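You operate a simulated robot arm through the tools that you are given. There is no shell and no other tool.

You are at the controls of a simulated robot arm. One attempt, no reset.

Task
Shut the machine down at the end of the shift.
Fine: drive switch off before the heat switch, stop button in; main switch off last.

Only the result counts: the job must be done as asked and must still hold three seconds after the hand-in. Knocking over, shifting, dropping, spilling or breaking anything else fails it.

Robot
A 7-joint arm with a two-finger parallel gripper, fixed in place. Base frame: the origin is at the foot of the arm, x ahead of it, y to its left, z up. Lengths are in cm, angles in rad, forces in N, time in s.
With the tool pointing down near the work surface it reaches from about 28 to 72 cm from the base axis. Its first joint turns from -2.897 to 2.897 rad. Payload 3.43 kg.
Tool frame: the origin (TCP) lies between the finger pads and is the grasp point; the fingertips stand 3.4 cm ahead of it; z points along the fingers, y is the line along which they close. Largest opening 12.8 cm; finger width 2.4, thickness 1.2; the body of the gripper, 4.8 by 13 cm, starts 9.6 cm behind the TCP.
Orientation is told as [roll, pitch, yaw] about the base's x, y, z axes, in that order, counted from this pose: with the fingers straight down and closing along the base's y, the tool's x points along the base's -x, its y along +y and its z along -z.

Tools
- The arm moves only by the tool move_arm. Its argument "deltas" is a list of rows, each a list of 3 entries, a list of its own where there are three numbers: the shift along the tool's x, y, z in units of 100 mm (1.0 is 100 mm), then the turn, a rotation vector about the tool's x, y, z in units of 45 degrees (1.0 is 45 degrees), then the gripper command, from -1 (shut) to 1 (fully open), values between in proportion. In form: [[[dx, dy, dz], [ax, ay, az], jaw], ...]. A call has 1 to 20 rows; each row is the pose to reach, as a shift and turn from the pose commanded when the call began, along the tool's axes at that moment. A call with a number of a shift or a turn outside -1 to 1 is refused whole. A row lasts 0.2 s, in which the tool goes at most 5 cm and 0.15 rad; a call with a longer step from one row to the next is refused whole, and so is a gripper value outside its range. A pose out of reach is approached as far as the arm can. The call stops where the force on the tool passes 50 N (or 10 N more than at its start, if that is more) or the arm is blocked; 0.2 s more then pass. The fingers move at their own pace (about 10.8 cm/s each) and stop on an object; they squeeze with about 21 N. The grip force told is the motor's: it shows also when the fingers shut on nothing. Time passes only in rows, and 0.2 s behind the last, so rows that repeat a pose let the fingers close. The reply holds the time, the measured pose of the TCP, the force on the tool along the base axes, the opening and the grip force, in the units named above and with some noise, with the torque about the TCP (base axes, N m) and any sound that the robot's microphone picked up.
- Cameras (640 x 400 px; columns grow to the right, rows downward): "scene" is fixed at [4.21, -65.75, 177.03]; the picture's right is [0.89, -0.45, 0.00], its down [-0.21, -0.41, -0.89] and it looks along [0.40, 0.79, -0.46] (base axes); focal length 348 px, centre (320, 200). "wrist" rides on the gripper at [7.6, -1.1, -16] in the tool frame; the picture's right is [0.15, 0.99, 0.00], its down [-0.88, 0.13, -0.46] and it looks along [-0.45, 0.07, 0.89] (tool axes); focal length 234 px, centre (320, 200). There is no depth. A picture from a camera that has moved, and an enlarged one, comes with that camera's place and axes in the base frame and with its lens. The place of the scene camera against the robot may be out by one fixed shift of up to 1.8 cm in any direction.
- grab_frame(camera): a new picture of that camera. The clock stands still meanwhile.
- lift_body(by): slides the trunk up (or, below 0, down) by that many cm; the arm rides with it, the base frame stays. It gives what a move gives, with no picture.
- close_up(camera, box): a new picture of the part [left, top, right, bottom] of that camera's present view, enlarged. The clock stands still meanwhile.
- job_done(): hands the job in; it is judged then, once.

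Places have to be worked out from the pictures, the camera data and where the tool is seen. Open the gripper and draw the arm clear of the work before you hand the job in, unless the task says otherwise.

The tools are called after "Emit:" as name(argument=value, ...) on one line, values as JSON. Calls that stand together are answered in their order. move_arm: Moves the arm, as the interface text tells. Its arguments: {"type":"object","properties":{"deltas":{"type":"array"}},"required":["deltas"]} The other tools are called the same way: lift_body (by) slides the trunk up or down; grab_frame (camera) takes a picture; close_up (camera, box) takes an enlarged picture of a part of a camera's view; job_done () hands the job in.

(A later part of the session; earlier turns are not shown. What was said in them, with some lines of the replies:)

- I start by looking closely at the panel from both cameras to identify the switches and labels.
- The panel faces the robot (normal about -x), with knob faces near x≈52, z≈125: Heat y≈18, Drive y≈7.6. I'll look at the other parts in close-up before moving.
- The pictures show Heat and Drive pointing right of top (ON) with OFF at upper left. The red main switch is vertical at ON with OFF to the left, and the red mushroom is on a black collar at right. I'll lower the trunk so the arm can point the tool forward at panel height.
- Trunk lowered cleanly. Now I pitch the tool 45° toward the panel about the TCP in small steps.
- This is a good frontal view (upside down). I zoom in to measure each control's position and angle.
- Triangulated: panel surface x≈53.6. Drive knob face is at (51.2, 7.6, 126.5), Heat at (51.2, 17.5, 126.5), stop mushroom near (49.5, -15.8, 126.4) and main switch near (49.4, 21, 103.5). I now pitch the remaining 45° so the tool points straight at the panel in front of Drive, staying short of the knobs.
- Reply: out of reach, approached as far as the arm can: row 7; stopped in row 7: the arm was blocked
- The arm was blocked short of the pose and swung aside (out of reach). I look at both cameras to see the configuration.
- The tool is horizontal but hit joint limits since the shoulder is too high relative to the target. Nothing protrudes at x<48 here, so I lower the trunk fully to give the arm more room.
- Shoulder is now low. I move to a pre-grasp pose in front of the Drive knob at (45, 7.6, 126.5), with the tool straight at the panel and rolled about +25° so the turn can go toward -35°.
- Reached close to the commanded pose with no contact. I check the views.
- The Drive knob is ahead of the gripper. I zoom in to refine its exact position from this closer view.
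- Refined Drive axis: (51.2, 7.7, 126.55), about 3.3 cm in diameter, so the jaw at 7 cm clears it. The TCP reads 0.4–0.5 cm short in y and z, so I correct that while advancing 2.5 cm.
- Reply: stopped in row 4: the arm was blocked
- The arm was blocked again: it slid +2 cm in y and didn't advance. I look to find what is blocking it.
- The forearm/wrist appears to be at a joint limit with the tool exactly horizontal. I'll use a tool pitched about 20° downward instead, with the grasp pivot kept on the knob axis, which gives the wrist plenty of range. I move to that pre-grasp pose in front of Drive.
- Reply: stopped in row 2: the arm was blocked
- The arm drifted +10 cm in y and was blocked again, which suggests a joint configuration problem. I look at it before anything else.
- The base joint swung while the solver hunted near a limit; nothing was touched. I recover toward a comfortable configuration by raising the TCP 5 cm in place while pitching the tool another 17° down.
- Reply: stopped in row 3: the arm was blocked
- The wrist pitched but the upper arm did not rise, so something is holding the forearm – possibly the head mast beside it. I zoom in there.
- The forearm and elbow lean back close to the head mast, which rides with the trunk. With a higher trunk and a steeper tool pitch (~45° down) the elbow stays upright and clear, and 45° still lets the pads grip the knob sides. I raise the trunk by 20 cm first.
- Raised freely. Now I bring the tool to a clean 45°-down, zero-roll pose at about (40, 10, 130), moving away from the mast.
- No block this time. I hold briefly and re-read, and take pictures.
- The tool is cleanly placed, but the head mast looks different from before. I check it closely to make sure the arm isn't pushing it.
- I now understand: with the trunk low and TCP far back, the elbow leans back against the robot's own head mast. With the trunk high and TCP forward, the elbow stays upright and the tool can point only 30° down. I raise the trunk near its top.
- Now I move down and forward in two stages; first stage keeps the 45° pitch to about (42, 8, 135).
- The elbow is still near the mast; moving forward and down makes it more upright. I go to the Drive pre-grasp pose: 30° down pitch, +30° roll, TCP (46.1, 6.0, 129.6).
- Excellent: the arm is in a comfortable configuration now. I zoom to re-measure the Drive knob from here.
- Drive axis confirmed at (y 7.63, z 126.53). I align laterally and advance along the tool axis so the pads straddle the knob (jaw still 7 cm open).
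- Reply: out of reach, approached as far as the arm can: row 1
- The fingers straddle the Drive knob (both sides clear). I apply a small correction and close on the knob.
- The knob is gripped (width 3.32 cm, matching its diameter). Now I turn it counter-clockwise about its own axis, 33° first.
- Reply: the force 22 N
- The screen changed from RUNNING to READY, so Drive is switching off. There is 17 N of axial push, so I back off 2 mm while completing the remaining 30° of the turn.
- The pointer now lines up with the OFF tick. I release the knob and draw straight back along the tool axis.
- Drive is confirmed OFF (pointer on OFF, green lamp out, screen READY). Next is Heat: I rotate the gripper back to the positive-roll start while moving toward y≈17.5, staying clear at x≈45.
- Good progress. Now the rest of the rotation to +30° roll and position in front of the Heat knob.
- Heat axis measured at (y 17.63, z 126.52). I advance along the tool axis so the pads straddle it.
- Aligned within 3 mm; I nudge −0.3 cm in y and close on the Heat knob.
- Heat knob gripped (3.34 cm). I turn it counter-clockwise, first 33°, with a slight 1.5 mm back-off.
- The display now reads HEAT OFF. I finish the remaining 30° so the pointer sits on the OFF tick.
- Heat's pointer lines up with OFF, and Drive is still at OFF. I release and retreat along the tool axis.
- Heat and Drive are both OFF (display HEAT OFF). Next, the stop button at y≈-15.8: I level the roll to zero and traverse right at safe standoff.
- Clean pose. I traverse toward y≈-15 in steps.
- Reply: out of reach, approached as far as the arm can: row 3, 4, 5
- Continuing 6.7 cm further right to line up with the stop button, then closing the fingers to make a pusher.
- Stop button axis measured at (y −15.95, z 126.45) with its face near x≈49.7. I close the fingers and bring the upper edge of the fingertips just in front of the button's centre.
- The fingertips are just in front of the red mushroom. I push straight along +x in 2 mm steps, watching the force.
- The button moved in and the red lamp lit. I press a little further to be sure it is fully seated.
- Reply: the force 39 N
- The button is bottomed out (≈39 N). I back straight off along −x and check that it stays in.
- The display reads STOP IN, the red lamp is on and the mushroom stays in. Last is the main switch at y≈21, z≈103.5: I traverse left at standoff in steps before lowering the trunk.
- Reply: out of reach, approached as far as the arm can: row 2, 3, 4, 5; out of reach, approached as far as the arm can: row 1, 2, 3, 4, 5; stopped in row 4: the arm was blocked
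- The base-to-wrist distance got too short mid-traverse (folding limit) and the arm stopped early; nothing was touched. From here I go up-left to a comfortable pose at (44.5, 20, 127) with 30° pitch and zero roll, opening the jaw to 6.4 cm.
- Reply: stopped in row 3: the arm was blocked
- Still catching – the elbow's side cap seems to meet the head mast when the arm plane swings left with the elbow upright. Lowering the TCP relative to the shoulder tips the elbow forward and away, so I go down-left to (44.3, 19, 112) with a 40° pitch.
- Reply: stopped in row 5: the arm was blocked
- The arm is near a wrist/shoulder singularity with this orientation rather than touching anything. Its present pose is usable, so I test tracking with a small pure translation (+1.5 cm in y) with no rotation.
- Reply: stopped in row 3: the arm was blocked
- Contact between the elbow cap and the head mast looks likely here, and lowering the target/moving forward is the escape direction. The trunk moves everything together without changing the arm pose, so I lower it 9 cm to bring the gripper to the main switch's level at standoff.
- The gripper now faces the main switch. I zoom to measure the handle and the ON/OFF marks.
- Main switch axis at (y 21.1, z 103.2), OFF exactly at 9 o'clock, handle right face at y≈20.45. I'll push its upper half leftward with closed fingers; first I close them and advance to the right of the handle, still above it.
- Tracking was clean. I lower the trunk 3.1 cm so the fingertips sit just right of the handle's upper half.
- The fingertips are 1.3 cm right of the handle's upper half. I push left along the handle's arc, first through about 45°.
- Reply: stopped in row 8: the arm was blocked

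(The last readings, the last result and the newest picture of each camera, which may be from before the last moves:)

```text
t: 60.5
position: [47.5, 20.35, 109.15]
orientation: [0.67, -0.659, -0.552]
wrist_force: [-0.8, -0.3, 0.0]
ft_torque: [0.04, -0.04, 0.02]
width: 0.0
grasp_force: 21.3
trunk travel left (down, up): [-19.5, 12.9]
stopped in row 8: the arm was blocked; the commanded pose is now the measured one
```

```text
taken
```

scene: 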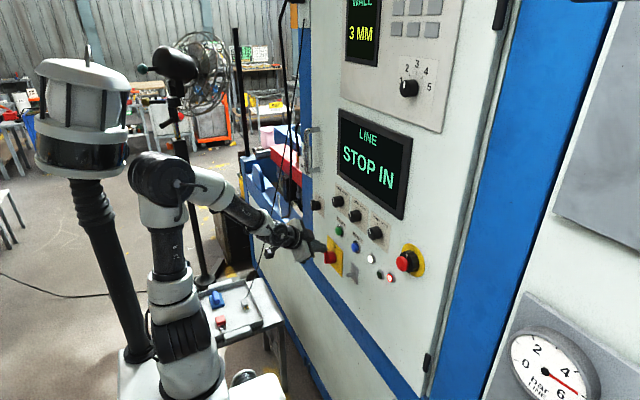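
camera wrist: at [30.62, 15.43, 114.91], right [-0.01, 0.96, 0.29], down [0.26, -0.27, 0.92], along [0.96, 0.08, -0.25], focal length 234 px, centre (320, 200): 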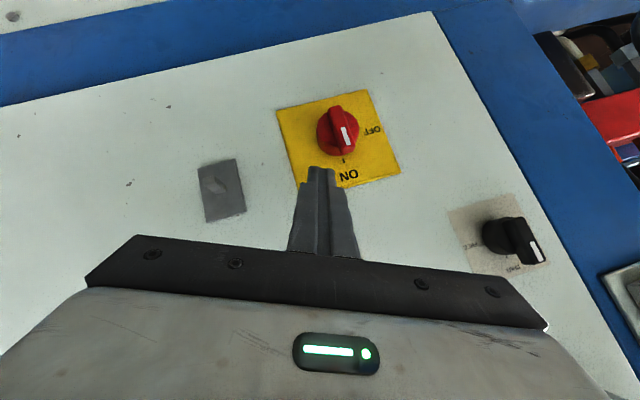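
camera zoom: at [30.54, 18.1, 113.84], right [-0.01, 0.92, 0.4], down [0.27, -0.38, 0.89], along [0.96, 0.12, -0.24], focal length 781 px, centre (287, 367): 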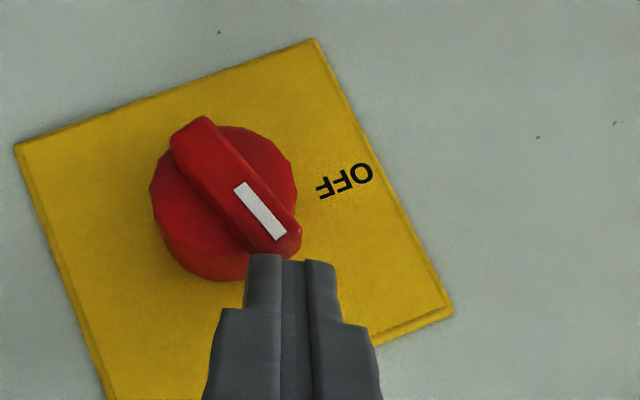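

The handle has already turned about 20° toward OFF, but my arm is in a wrist branch that can't bend further this way. I retreat and re-orient the tool to point steeply down, which un-winds the wrist, before coming back in from the left-hand side as I did on Heat.

Emit:
move_arm(deltas=[[[0, -0.02, -0.25], [0, 0, 0], -1], [[0, -0.05, -0.5], [0, 0, 0], -1], [[0, -0.08, -0.62], [0.073, 0.0965, -0.0627], -1], [[0, -0.11, -0.735], [0.1458, 0.193, -0.1253], -1], [[0, -0.13, -0.735], [0.2187, 0.2895, -0.188], -1], [[0, -0.149, -0.735], [0.2915, 0.386, -0.2506], -1], [[0, -0.149, -0.735], [0.3644, 0.4825, -0.3133], -1], [[-0.004, -0.149, -0.735], [0.4373, 0.579, -0.3759], -1], [[-0.004, -0.149, -0.735], [0.5102, 0.6755, -0.4386], -1], [[-0.004, -0.149, -0.735], [0.5102, 0.6755, -0.4386], -1]])

Emit:
grab_frame(camera="scene")

Emit:
grab_frame(camera="wrist")

```text
t: 62.7
position: [42.11, 17.0, 112.68]
orientation: [-0.012, -0.26, 0.005]
wrist_force: [0.0, 0.0, 0.0]
ft_torque: [0.02, 0.01, 0.02]
width: 0.0
grasp_force: 20.9
out of reach, approached as far as the arm can: row 1, 2
trunk travel left (down, up): [-19.5, 12.9]
```

```text
taken
```

scene: 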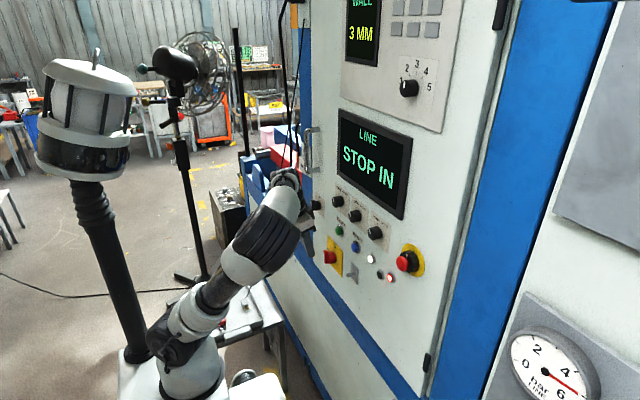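

```text
taken
camera wrist: at [30.48, 16.08, 126.25], right [-0.14, 0.99, -0.05], down [0.73, 0.14, 0.67], along [0.67, 0.06, -0.74], focal length 234 px, centre (320, 200)
```

wrist: 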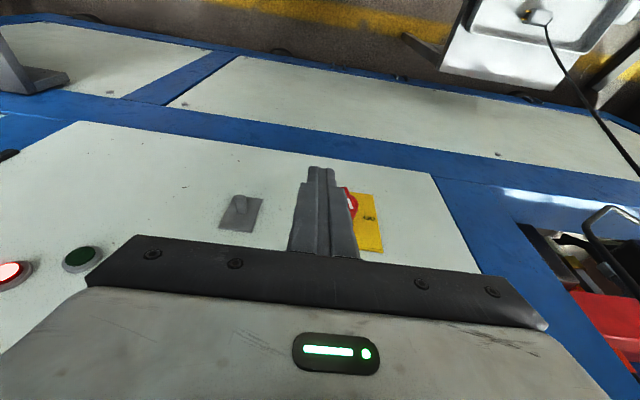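

The wrist is un-wound and tracking exactly; the elbow is now well out to the right, far from the mast. I turn the tool to a forward-right-down aim (roll −45°, tilt 35°), coming from the upper left of the main switch, at standoff.

Emit:
move_arm(deltas=[[[0.004, 0.05, 0.03], [0.0928, -0.0934, -0.065], -1], [[0.007, 0.1, 0.06], [0.1856, -0.1867, -0.13], -1], [[0.011, 0.15, 0.09], [0.2784, -0.2801, -0.195], -1], [[0.014, 0.2, 0.12], [0.3712, -0.3735, -0.26], -1], [[0.018, 0.25, 0.15], [0.464, -0.4668, -0.325], -1], [[0.021, 0.3, 0.18], [0.5568, -0.5602, -0.39], -1], [[0.025, 0.35, 0.21], [0.6496, -0.6536, -0.455], -1], [[0.028, 0.4, 0.24], [0.7424, -0.7469, -0.52], -1], [[0.032, 0.45, 0.271], [0.8352, -0.8403, -0.585], -1], [[0.032, 0.45, 0.271], [0.8352, -0.8403, -0.585], -1]])

Emit:
grab_frame(camera="scene")

Emit:
grab_frame(camera="wrist")

```text
t: 64.9
position: [42.43, 21.49, 110.08]
orientation: [-1.062, -0.609, 0.797]
wrist_force: [0.1, 0.4, 0.2]
ft_torque: [0.03, -0.01, 0.0]
width: 0.0
grasp_force: 20.7
trunk travel left (down, up): [-19.5, 12.9]
```

```text
taken
```

scene: 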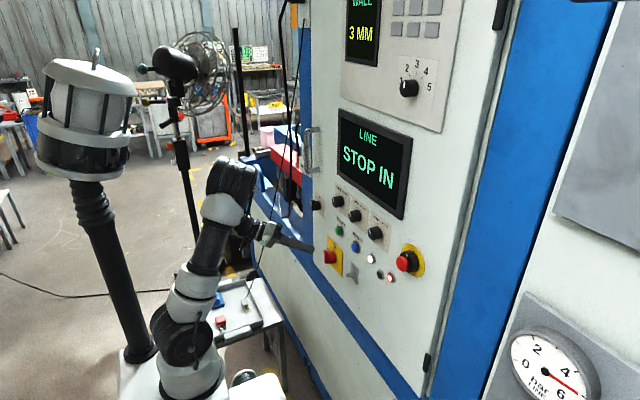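

```text
taken
camera wrist: at [24.87, 22.77, 112.88], right [-0.08, 0.6, -0.79], down [0.13, 0.79, 0.59], along [0.99, -0.05, -0.15], focal length 234 px, centre (320, 200)
```

wrist: 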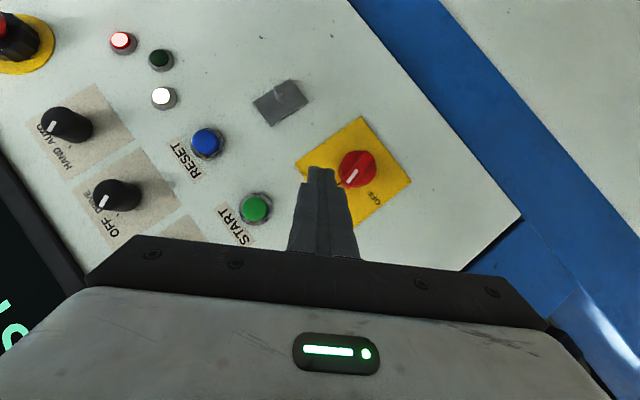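

Perfect tracking in this configuration. I zoom on the main switch handle.

Emit:
close_up(camera="wrist", box=[280, 110, 440, 230])

Emit:
close_up(camera="scene", box=[280, 215, 380, 290])

```text
3.33 times, centred on (360, 170) of wrist
camera zoom: at [24.87, 22.77, 112.88], right [-0.08, 0.6, -0.79], down [0.13, 0.79, 0.59], along [0.99, -0.05, -0.15], focal length 781 px, centre (187, 300)
```

zoom: 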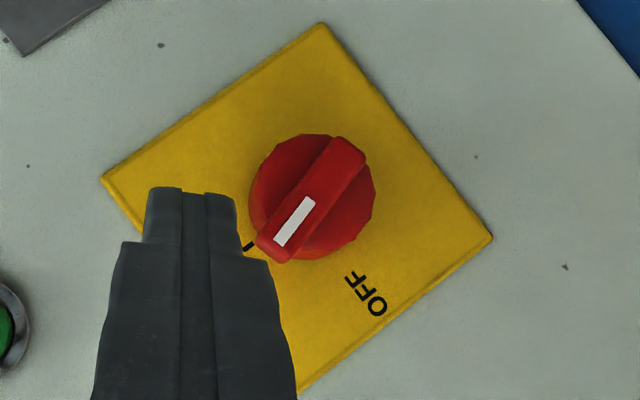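

```text
5.33 times, centred on (330, 252) of scene
camera zoom: at [4.21, -65.75, 177.03], right [0.89, -0.45, 0.0], down [-0.21, -0.41, -0.89], along [0.4, 0.79, -0.46], focal length 1855 px, centre (267, -80)
```

zoom: 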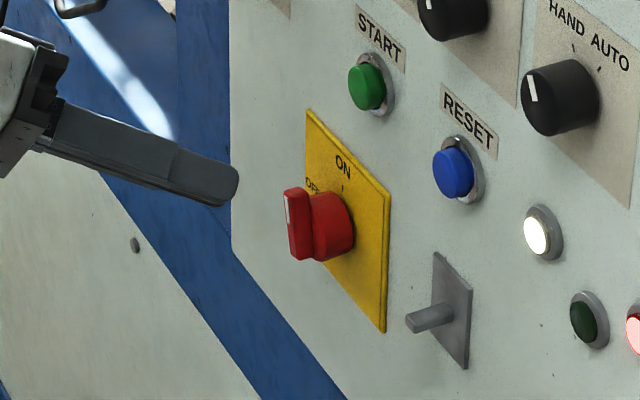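

Handle sits ~19° from vertical; axis (21.15, 103.1), with its pointer end reaching about 3 cm from the axis. I advance the closed fingertips to just upper-right of the pointer end, about 1 cm clear.

Emit:
move_arm(deltas=[[[-0.003, 0.026, 0.141], [0, 0, 0], -1], [[-0.006, 0.051, 0.282], [0, 0, 0], -1], [[-0.008, 0.076, 0.422], [0, 0, 0], -1], [[-0.011, 0.102, 0.5635], [0, 0, 0], -1], [[-0.011, 0.102, 0.5635], [0, 0, 0], -1]])

Emit:
close_up(camera="wrist", box=[240, 90, 420, 210])

Emit:
close_up(camera="scene", box=[280, 215, 380, 290])

```text
t: 66.1
position: [47.09, 20.07, 107.01]
orientation: [-1.059, -0.609, 0.796]
wrist_force: [-0.1, 0.4, 0.1]
ft_torque: [0.02, -0.01, 0.0]
width: 0.02
grasp_force: 21.4
trunk travel left (down, up): [-19.5, 12.9]
```

```text
3.33 times, centred on (330, 150) of wrist
camera zoom: at [29.48, 21.43, 109.9], right [-0.08, 0.61, -0.79], down [0.13, 0.79, 0.59], along [0.99, -0.05, -0.15], focal length 781 px, centre (287, 367)
```

zoom: 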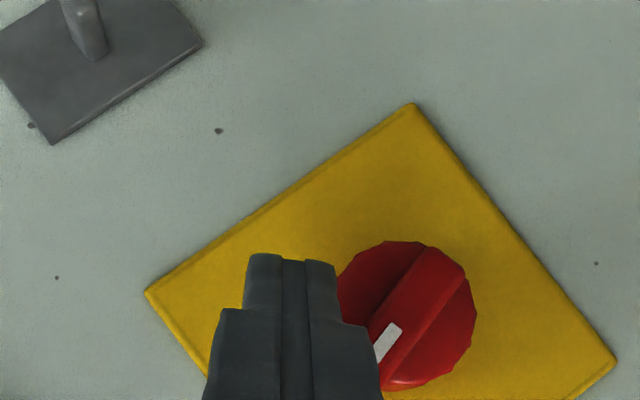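

```text
5.33 times, centred on (330, 252) of scene
camera zoom: at [4.21, -65.75, 177.03], right [0.89, -0.45, 0.0], down [-0.21, -0.41, -0.89], along [0.4, 0.79, -0.46], focal length 1855 px, centre (267, -80)
```

zoom: 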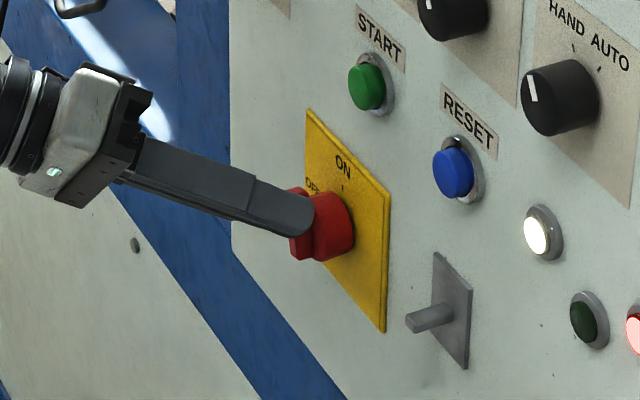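

Positioned as planned. Now I push along the arc: rightmost side of the handle leftward and down, to about 65° first.

Emit:
move_arm(deltas=[[[-0.017, 0.038, -0.012], [0, 0, 0], -1], [[-0.0332, 0.0758, -0.0233], [0, 0, 0], -1], [[-0.0482, 0.1173, -0.0338], [0, 0, 0], -1], [[-0.0722, 0.146, -0.0506], [0, 0, 0], -1], [[-0.0971, 0.1742, -0.0681], [0, 0, 0], -1], [[-0.1186, 0.2053, -0.0831], [0, 0, 0], -1], [[-0.1398, 0.2375, -0.0979], [0, 0, 0], -1], [[-0.1398, 0.2375, -0.0979], [0, 0, 0], -1]])

Emit:
close_up(camera="wrist", box=[240, 90, 420, 210])

Emit:
grab_frame(camera="scene")

```text
t: 67.9
position: [47.09, 22.79, 106.64]
orientation: [-1.059, -0.608, 0.796]
wrist_force: [-0.9, -2.8, 1.5]
ft_torque: [-0.08, 0.01, -0.05]
width: 0.0
grasp_force: 21.3
trunk travel left (down, up): [-19.5, 12.9]
```

```text
3.33 times, centred on (330, 150) of wrist
camera zoom: at [29.48, 24.18, 109.46], right [-0.08, 0.61, -0.79], down [0.13, 0.79, 0.59], along [0.99, -0.05, -0.15], focal length 781 px, centre (287, 367)
```

zoom: 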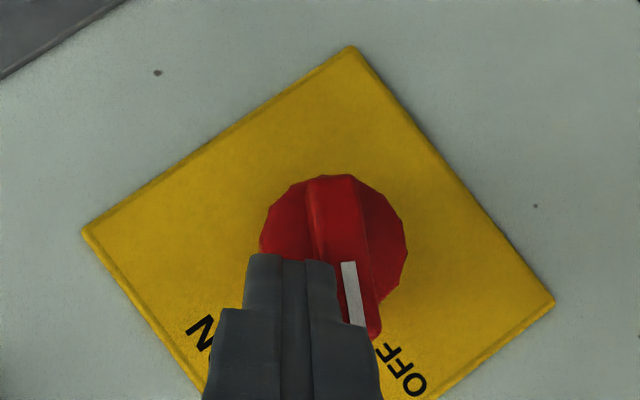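

```text
taken
```

scene: 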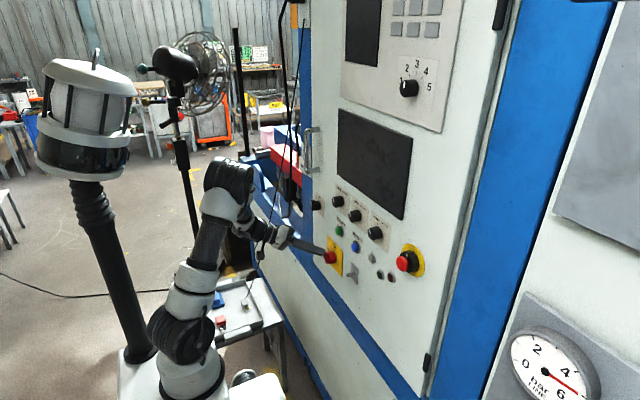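

The displays went dark: the main switch has switched off at about 66°. I push the remaining arc so the handle sits fully at OFF (90°).

Emit:
move_arm(deltas=[[[-0.0035, 0.053, -0.0024], [0, 0, 0], -1], [[-0.0069, 0.1088, -0.0049], [0, 0, 0], -1], [[-0.001, 0.124, -0.001], [0, 0, 0], -1], [[0.0043, 0.1373, 0.003], [0, 0, 0], -1], [[0.0043, 0.1373, 0.003], [0, 0, 0], -1]])

Emit:
close_up(camera="wrist", box=[240, 90, 420, 210])

```text
t: 69.1
position: [46.99, 23.78, 105.88]
orientation: [-1.064, -0.615, 0.798]
wrist_force: [-9.9, -5.8, 13.6]
ft_torque: [-0.22, -0.17, -0.21]
width: 0.0
grasp_force: 20.7
trunk travel left (down, up): [-19.5, 12.9]
```

```text
3.33 times, centred on (330, 150) of wrist
camera zoom: at [29.48, 25.01, 108.69], right [-0.08, 0.61, -0.79], down [0.13, 0.79, 0.59], along [0.99, -0.05, -0.14], focal length 781 px, centre (287, 367)
```

zoom: 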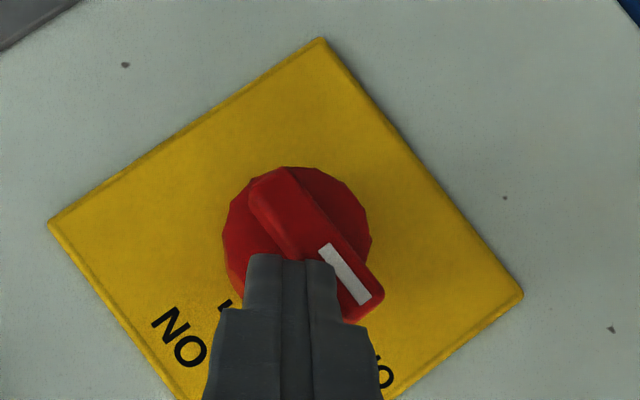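

The handle is at ~90° (OFF) with ~14 N reaction, i.e. at its stop. I ease off the handle and retreat along the tool axis.

Emit:
move_arm(deltas=[[[0, -0.04, 0], [0, 0, 0], -1], [[0, -0.06, -0.05], [0, 0, 0], -1], [[0, -0.06, -0.2], [0, 0, 0], -1], [[0, -0.06, -0.4], [0, 0, 0], -1], [[0, -0.06, -0.6], [0, 0, 0], -1], [[0, -0.06, -0.7], [0, 0, 0], 0], [[0, -0.06, -0.7], [0, 0, 0], 0]])

Emit:
grab_frame(camera="wrist")

Emit:
grab_frame(camera="scene")

Emit:
close_up(camera="scene", box=[300, 180, 440, 290])

```text
t: 70.7
position: [41.37, 26.23, 108.76]
orientation: [-1.059, -0.609, 0.795]
wrist_force: [0.6, 0.8, 0.1]
ft_torque: [0.03, -0.01, 0.01]
width: 6.41
grasp_force: 0.1
trunk travel left (down, up): [-19.5, 12.9]
```

```text
taken
camera wrist: at [23.81, 27.56, 111.65], right [-0.08, 0.61, -0.79], down [0.13, 0.79, 0.59], along [0.99, -0.05, -0.15], focal length 234 px, centre (320, 200)
```

wrist: 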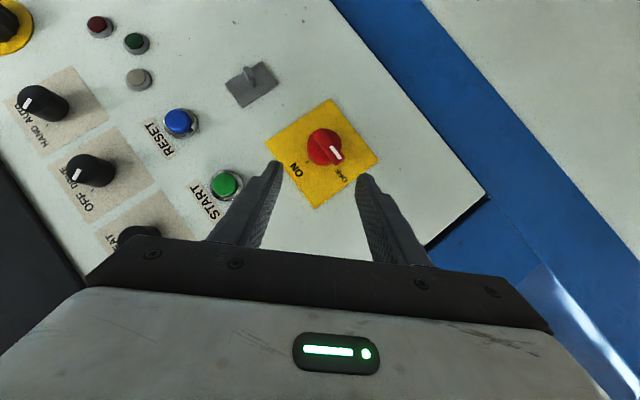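

```text
taken
```

scene: 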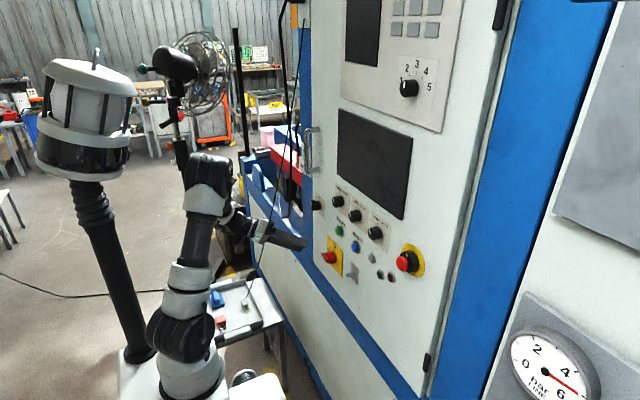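

```text
3.64 times, centred on (370, 235) of scene
camera zoom: at [4.21, -65.75, 177.03], right [0.89, -0.45, 0.0], down [-0.21, -0.41, -0.89], along [0.4, 0.79, -0.46], focal length 1265 px, centre (138, 73)
```

zoom: 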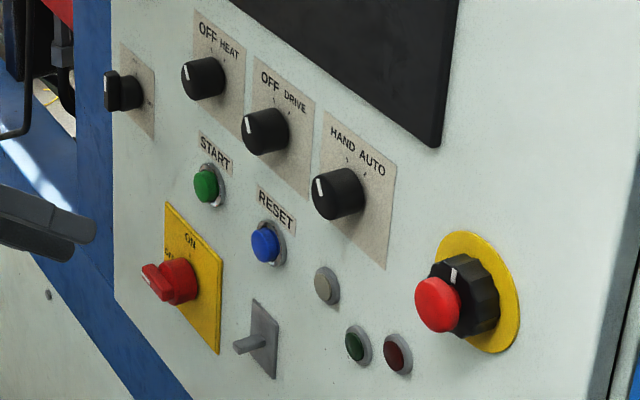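

Everything is dark; Drive and Heat are at OFF, the stop is in. I verify the main handle's angle and the knobs in close-up.

Emit:
close_up(camera="wrist", box=[250, 80, 410, 200])

Emit:
close_up(camera="scene", box=[300, 180, 380, 230])

Emit:
close_up(camera="scene", box=[310, 220, 390, 270])

Emit:
close_up(camera="scene", box=[370, 230, 450, 280])

```text
3.33 times, centred on (330, 140) of wrist
camera zoom: at [23.81, 27.56, 111.65], right [-0.08, 0.61, -0.79], down [0.13, 0.79, 0.59], along [0.99, -0.05, -0.15], focal length 781 px, centre (287, 400)
```

zoom: 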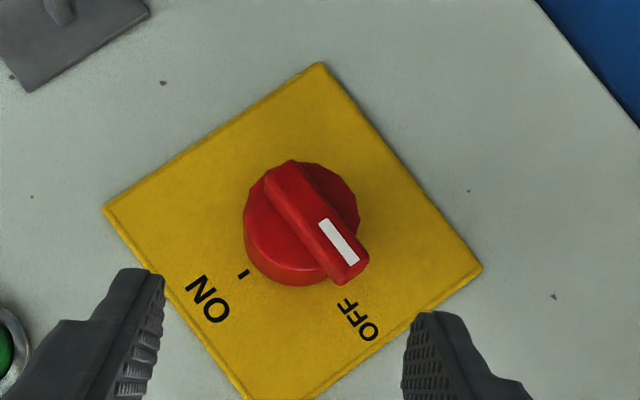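

```text
8.00 times, centred on (340, 205) of scene
camera zoom: at [4.21, -65.75, 177.03], right [0.89, -0.45, 0.0], down [-0.21, -0.41, -0.89], along [0.4, 0.79, -0.46], focal length 2782 px, centre (160, 160)
```

zoom: 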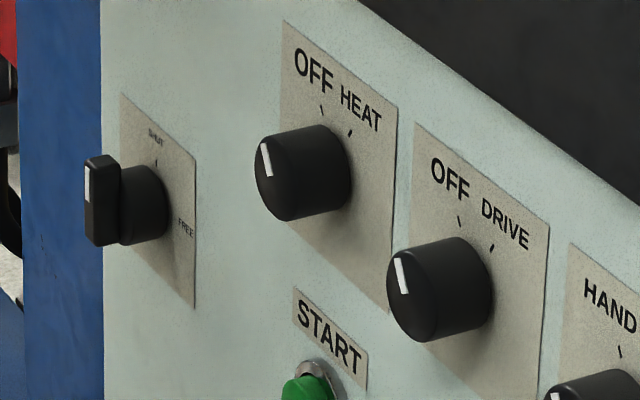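

```text
8.00 times, centred on (350, 245) of scene
camera zoom: at [4.21, -65.75, 177.03], right [0.89, -0.45, 0.0], down [-0.21, -0.41, -0.89], along [0.4, 0.79, -0.46], focal length 2782 px, centre (80, -160)
```

zoom: 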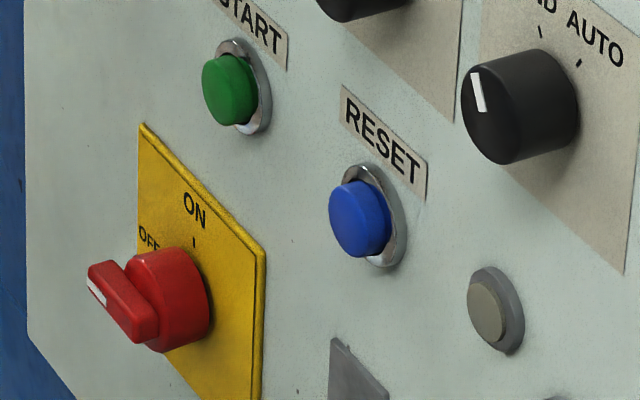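

```text
8.00 times, centred on (410, 255) of scene
camera zoom: at [4.21, -65.75, 177.03], right [0.89, -0.45, 0.0], down [-0.21, -0.41, -0.89], along [0.4, 0.79, -0.46], focal length 2782 px, centre (-400, -240)
```

zoom: 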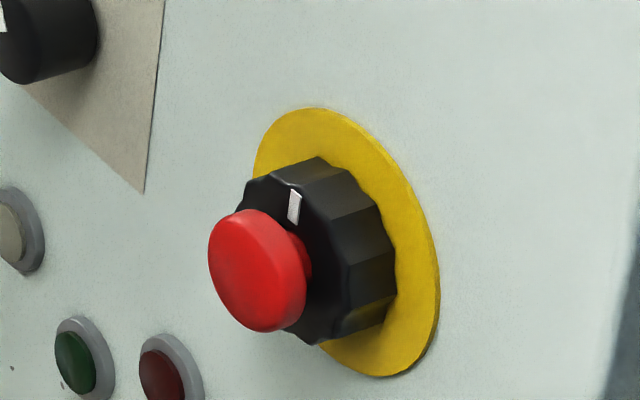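

All four are confirmed: Drive and Heat pointers on OFF, stop latched in, main handle horizontal on OFF, and other controls unchanged. I open the gripper fully and draw the arm back clear of the panel.

Emit:
move_arm(deltas=[[[0.0, 0.0, -0.15], [0, 0, 0], 0.3], [[0.03, -0.2, -0.2], [0, 0, 0], 0.6], [[0.06, -0.4, -0.24], [0, 0, 0], 1], [[0.09, -0.6, -0.26], [0, 0, 0], 1], [[0.122, -0.779, -0.28], [0, 0, 0], 1], [[0.122, -0.779, -0.28], [0, 0, 0], 1]])

Emit:
grab_frame(camera="scene")

Emit:
grab_frame(camera="wrist")

```text
t: 72.1
position: [38.32, 20.97, 114.73]
orientation: [-1.058, -0.61, 0.797]
wrist_force: [0.2, 0.2, -0.1]
ft_torque: [0.01, -0.01, -0.02]
width: 12.82
grasp_force: 0.1
trunk travel left (down, up): [-19.5, 12.9]
```

```text
taken
```

scene: 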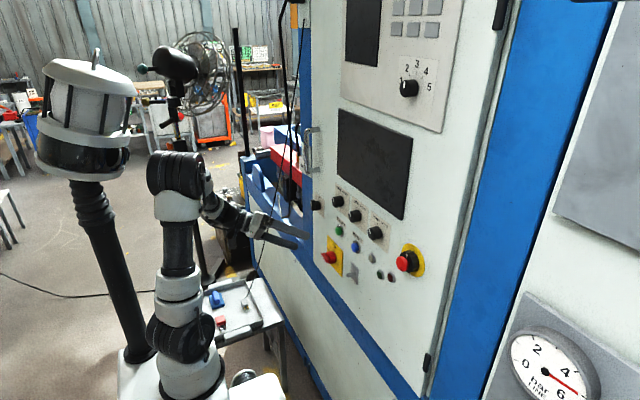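

```text
taken
camera wrist: at [20.9, 22.26, 117.63], right [-0.08, 0.61, -0.79], down [0.13, 0.79, 0.59], along [0.99, -0.05, -0.15], focal length 234 px, centre (320, 200)
```

wrist: 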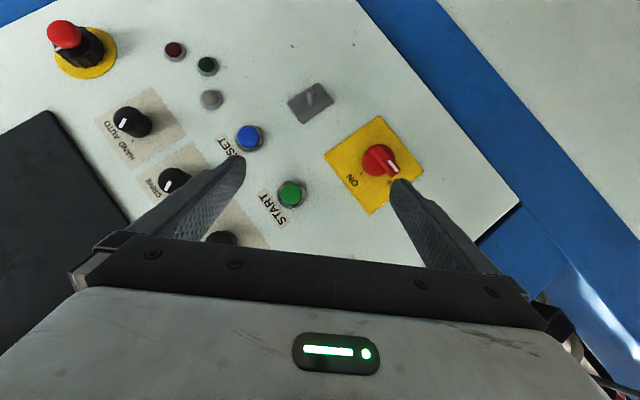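

The arm is clear of the panel with the gripper fully open and no contact forces. Drive and Heat are off in the right order, the stop is in, and the main switch was turned off last. I hand the job in.

Emit:
job_done()

```text
The job is handed in.
```

The machine is shut down and the job is handed in. I haven't seen a verdict.

| Order | Control | State at hand-in | What showed it |
|---|---|---|---|
| 1 | Drive switch | OFF | Pointer on the OFF tick; display went from RUNNING to READY |
| 2 | Heat switch | OFF | Pointer on the OFF tick; display read HEAT OFF |
| 3 | Stop button | In | Stayed in after release; display read STOP IN and the red lamp lit |
| 4 | Main switch | OFF | Handle at about 90° on OFF; displays and lamps went dark |

- **Main switch:** it moved in two pushes. The first turned it about 20° and stopped when the arm ran out of range. I came back from the other side and finished the turn, so it still went off last.
- **Head mast:** several moves stopped short early on, probably because the elbow was pressing on the robot's own head mast. The mast leaned in some pictures and stood upright again later.
- **Other controls:** hand/auto, start, reset, the toggle and the shut/free knob looked unchanged in the final pictures.

The arm is drawn back from the panel with the gripper fully open.
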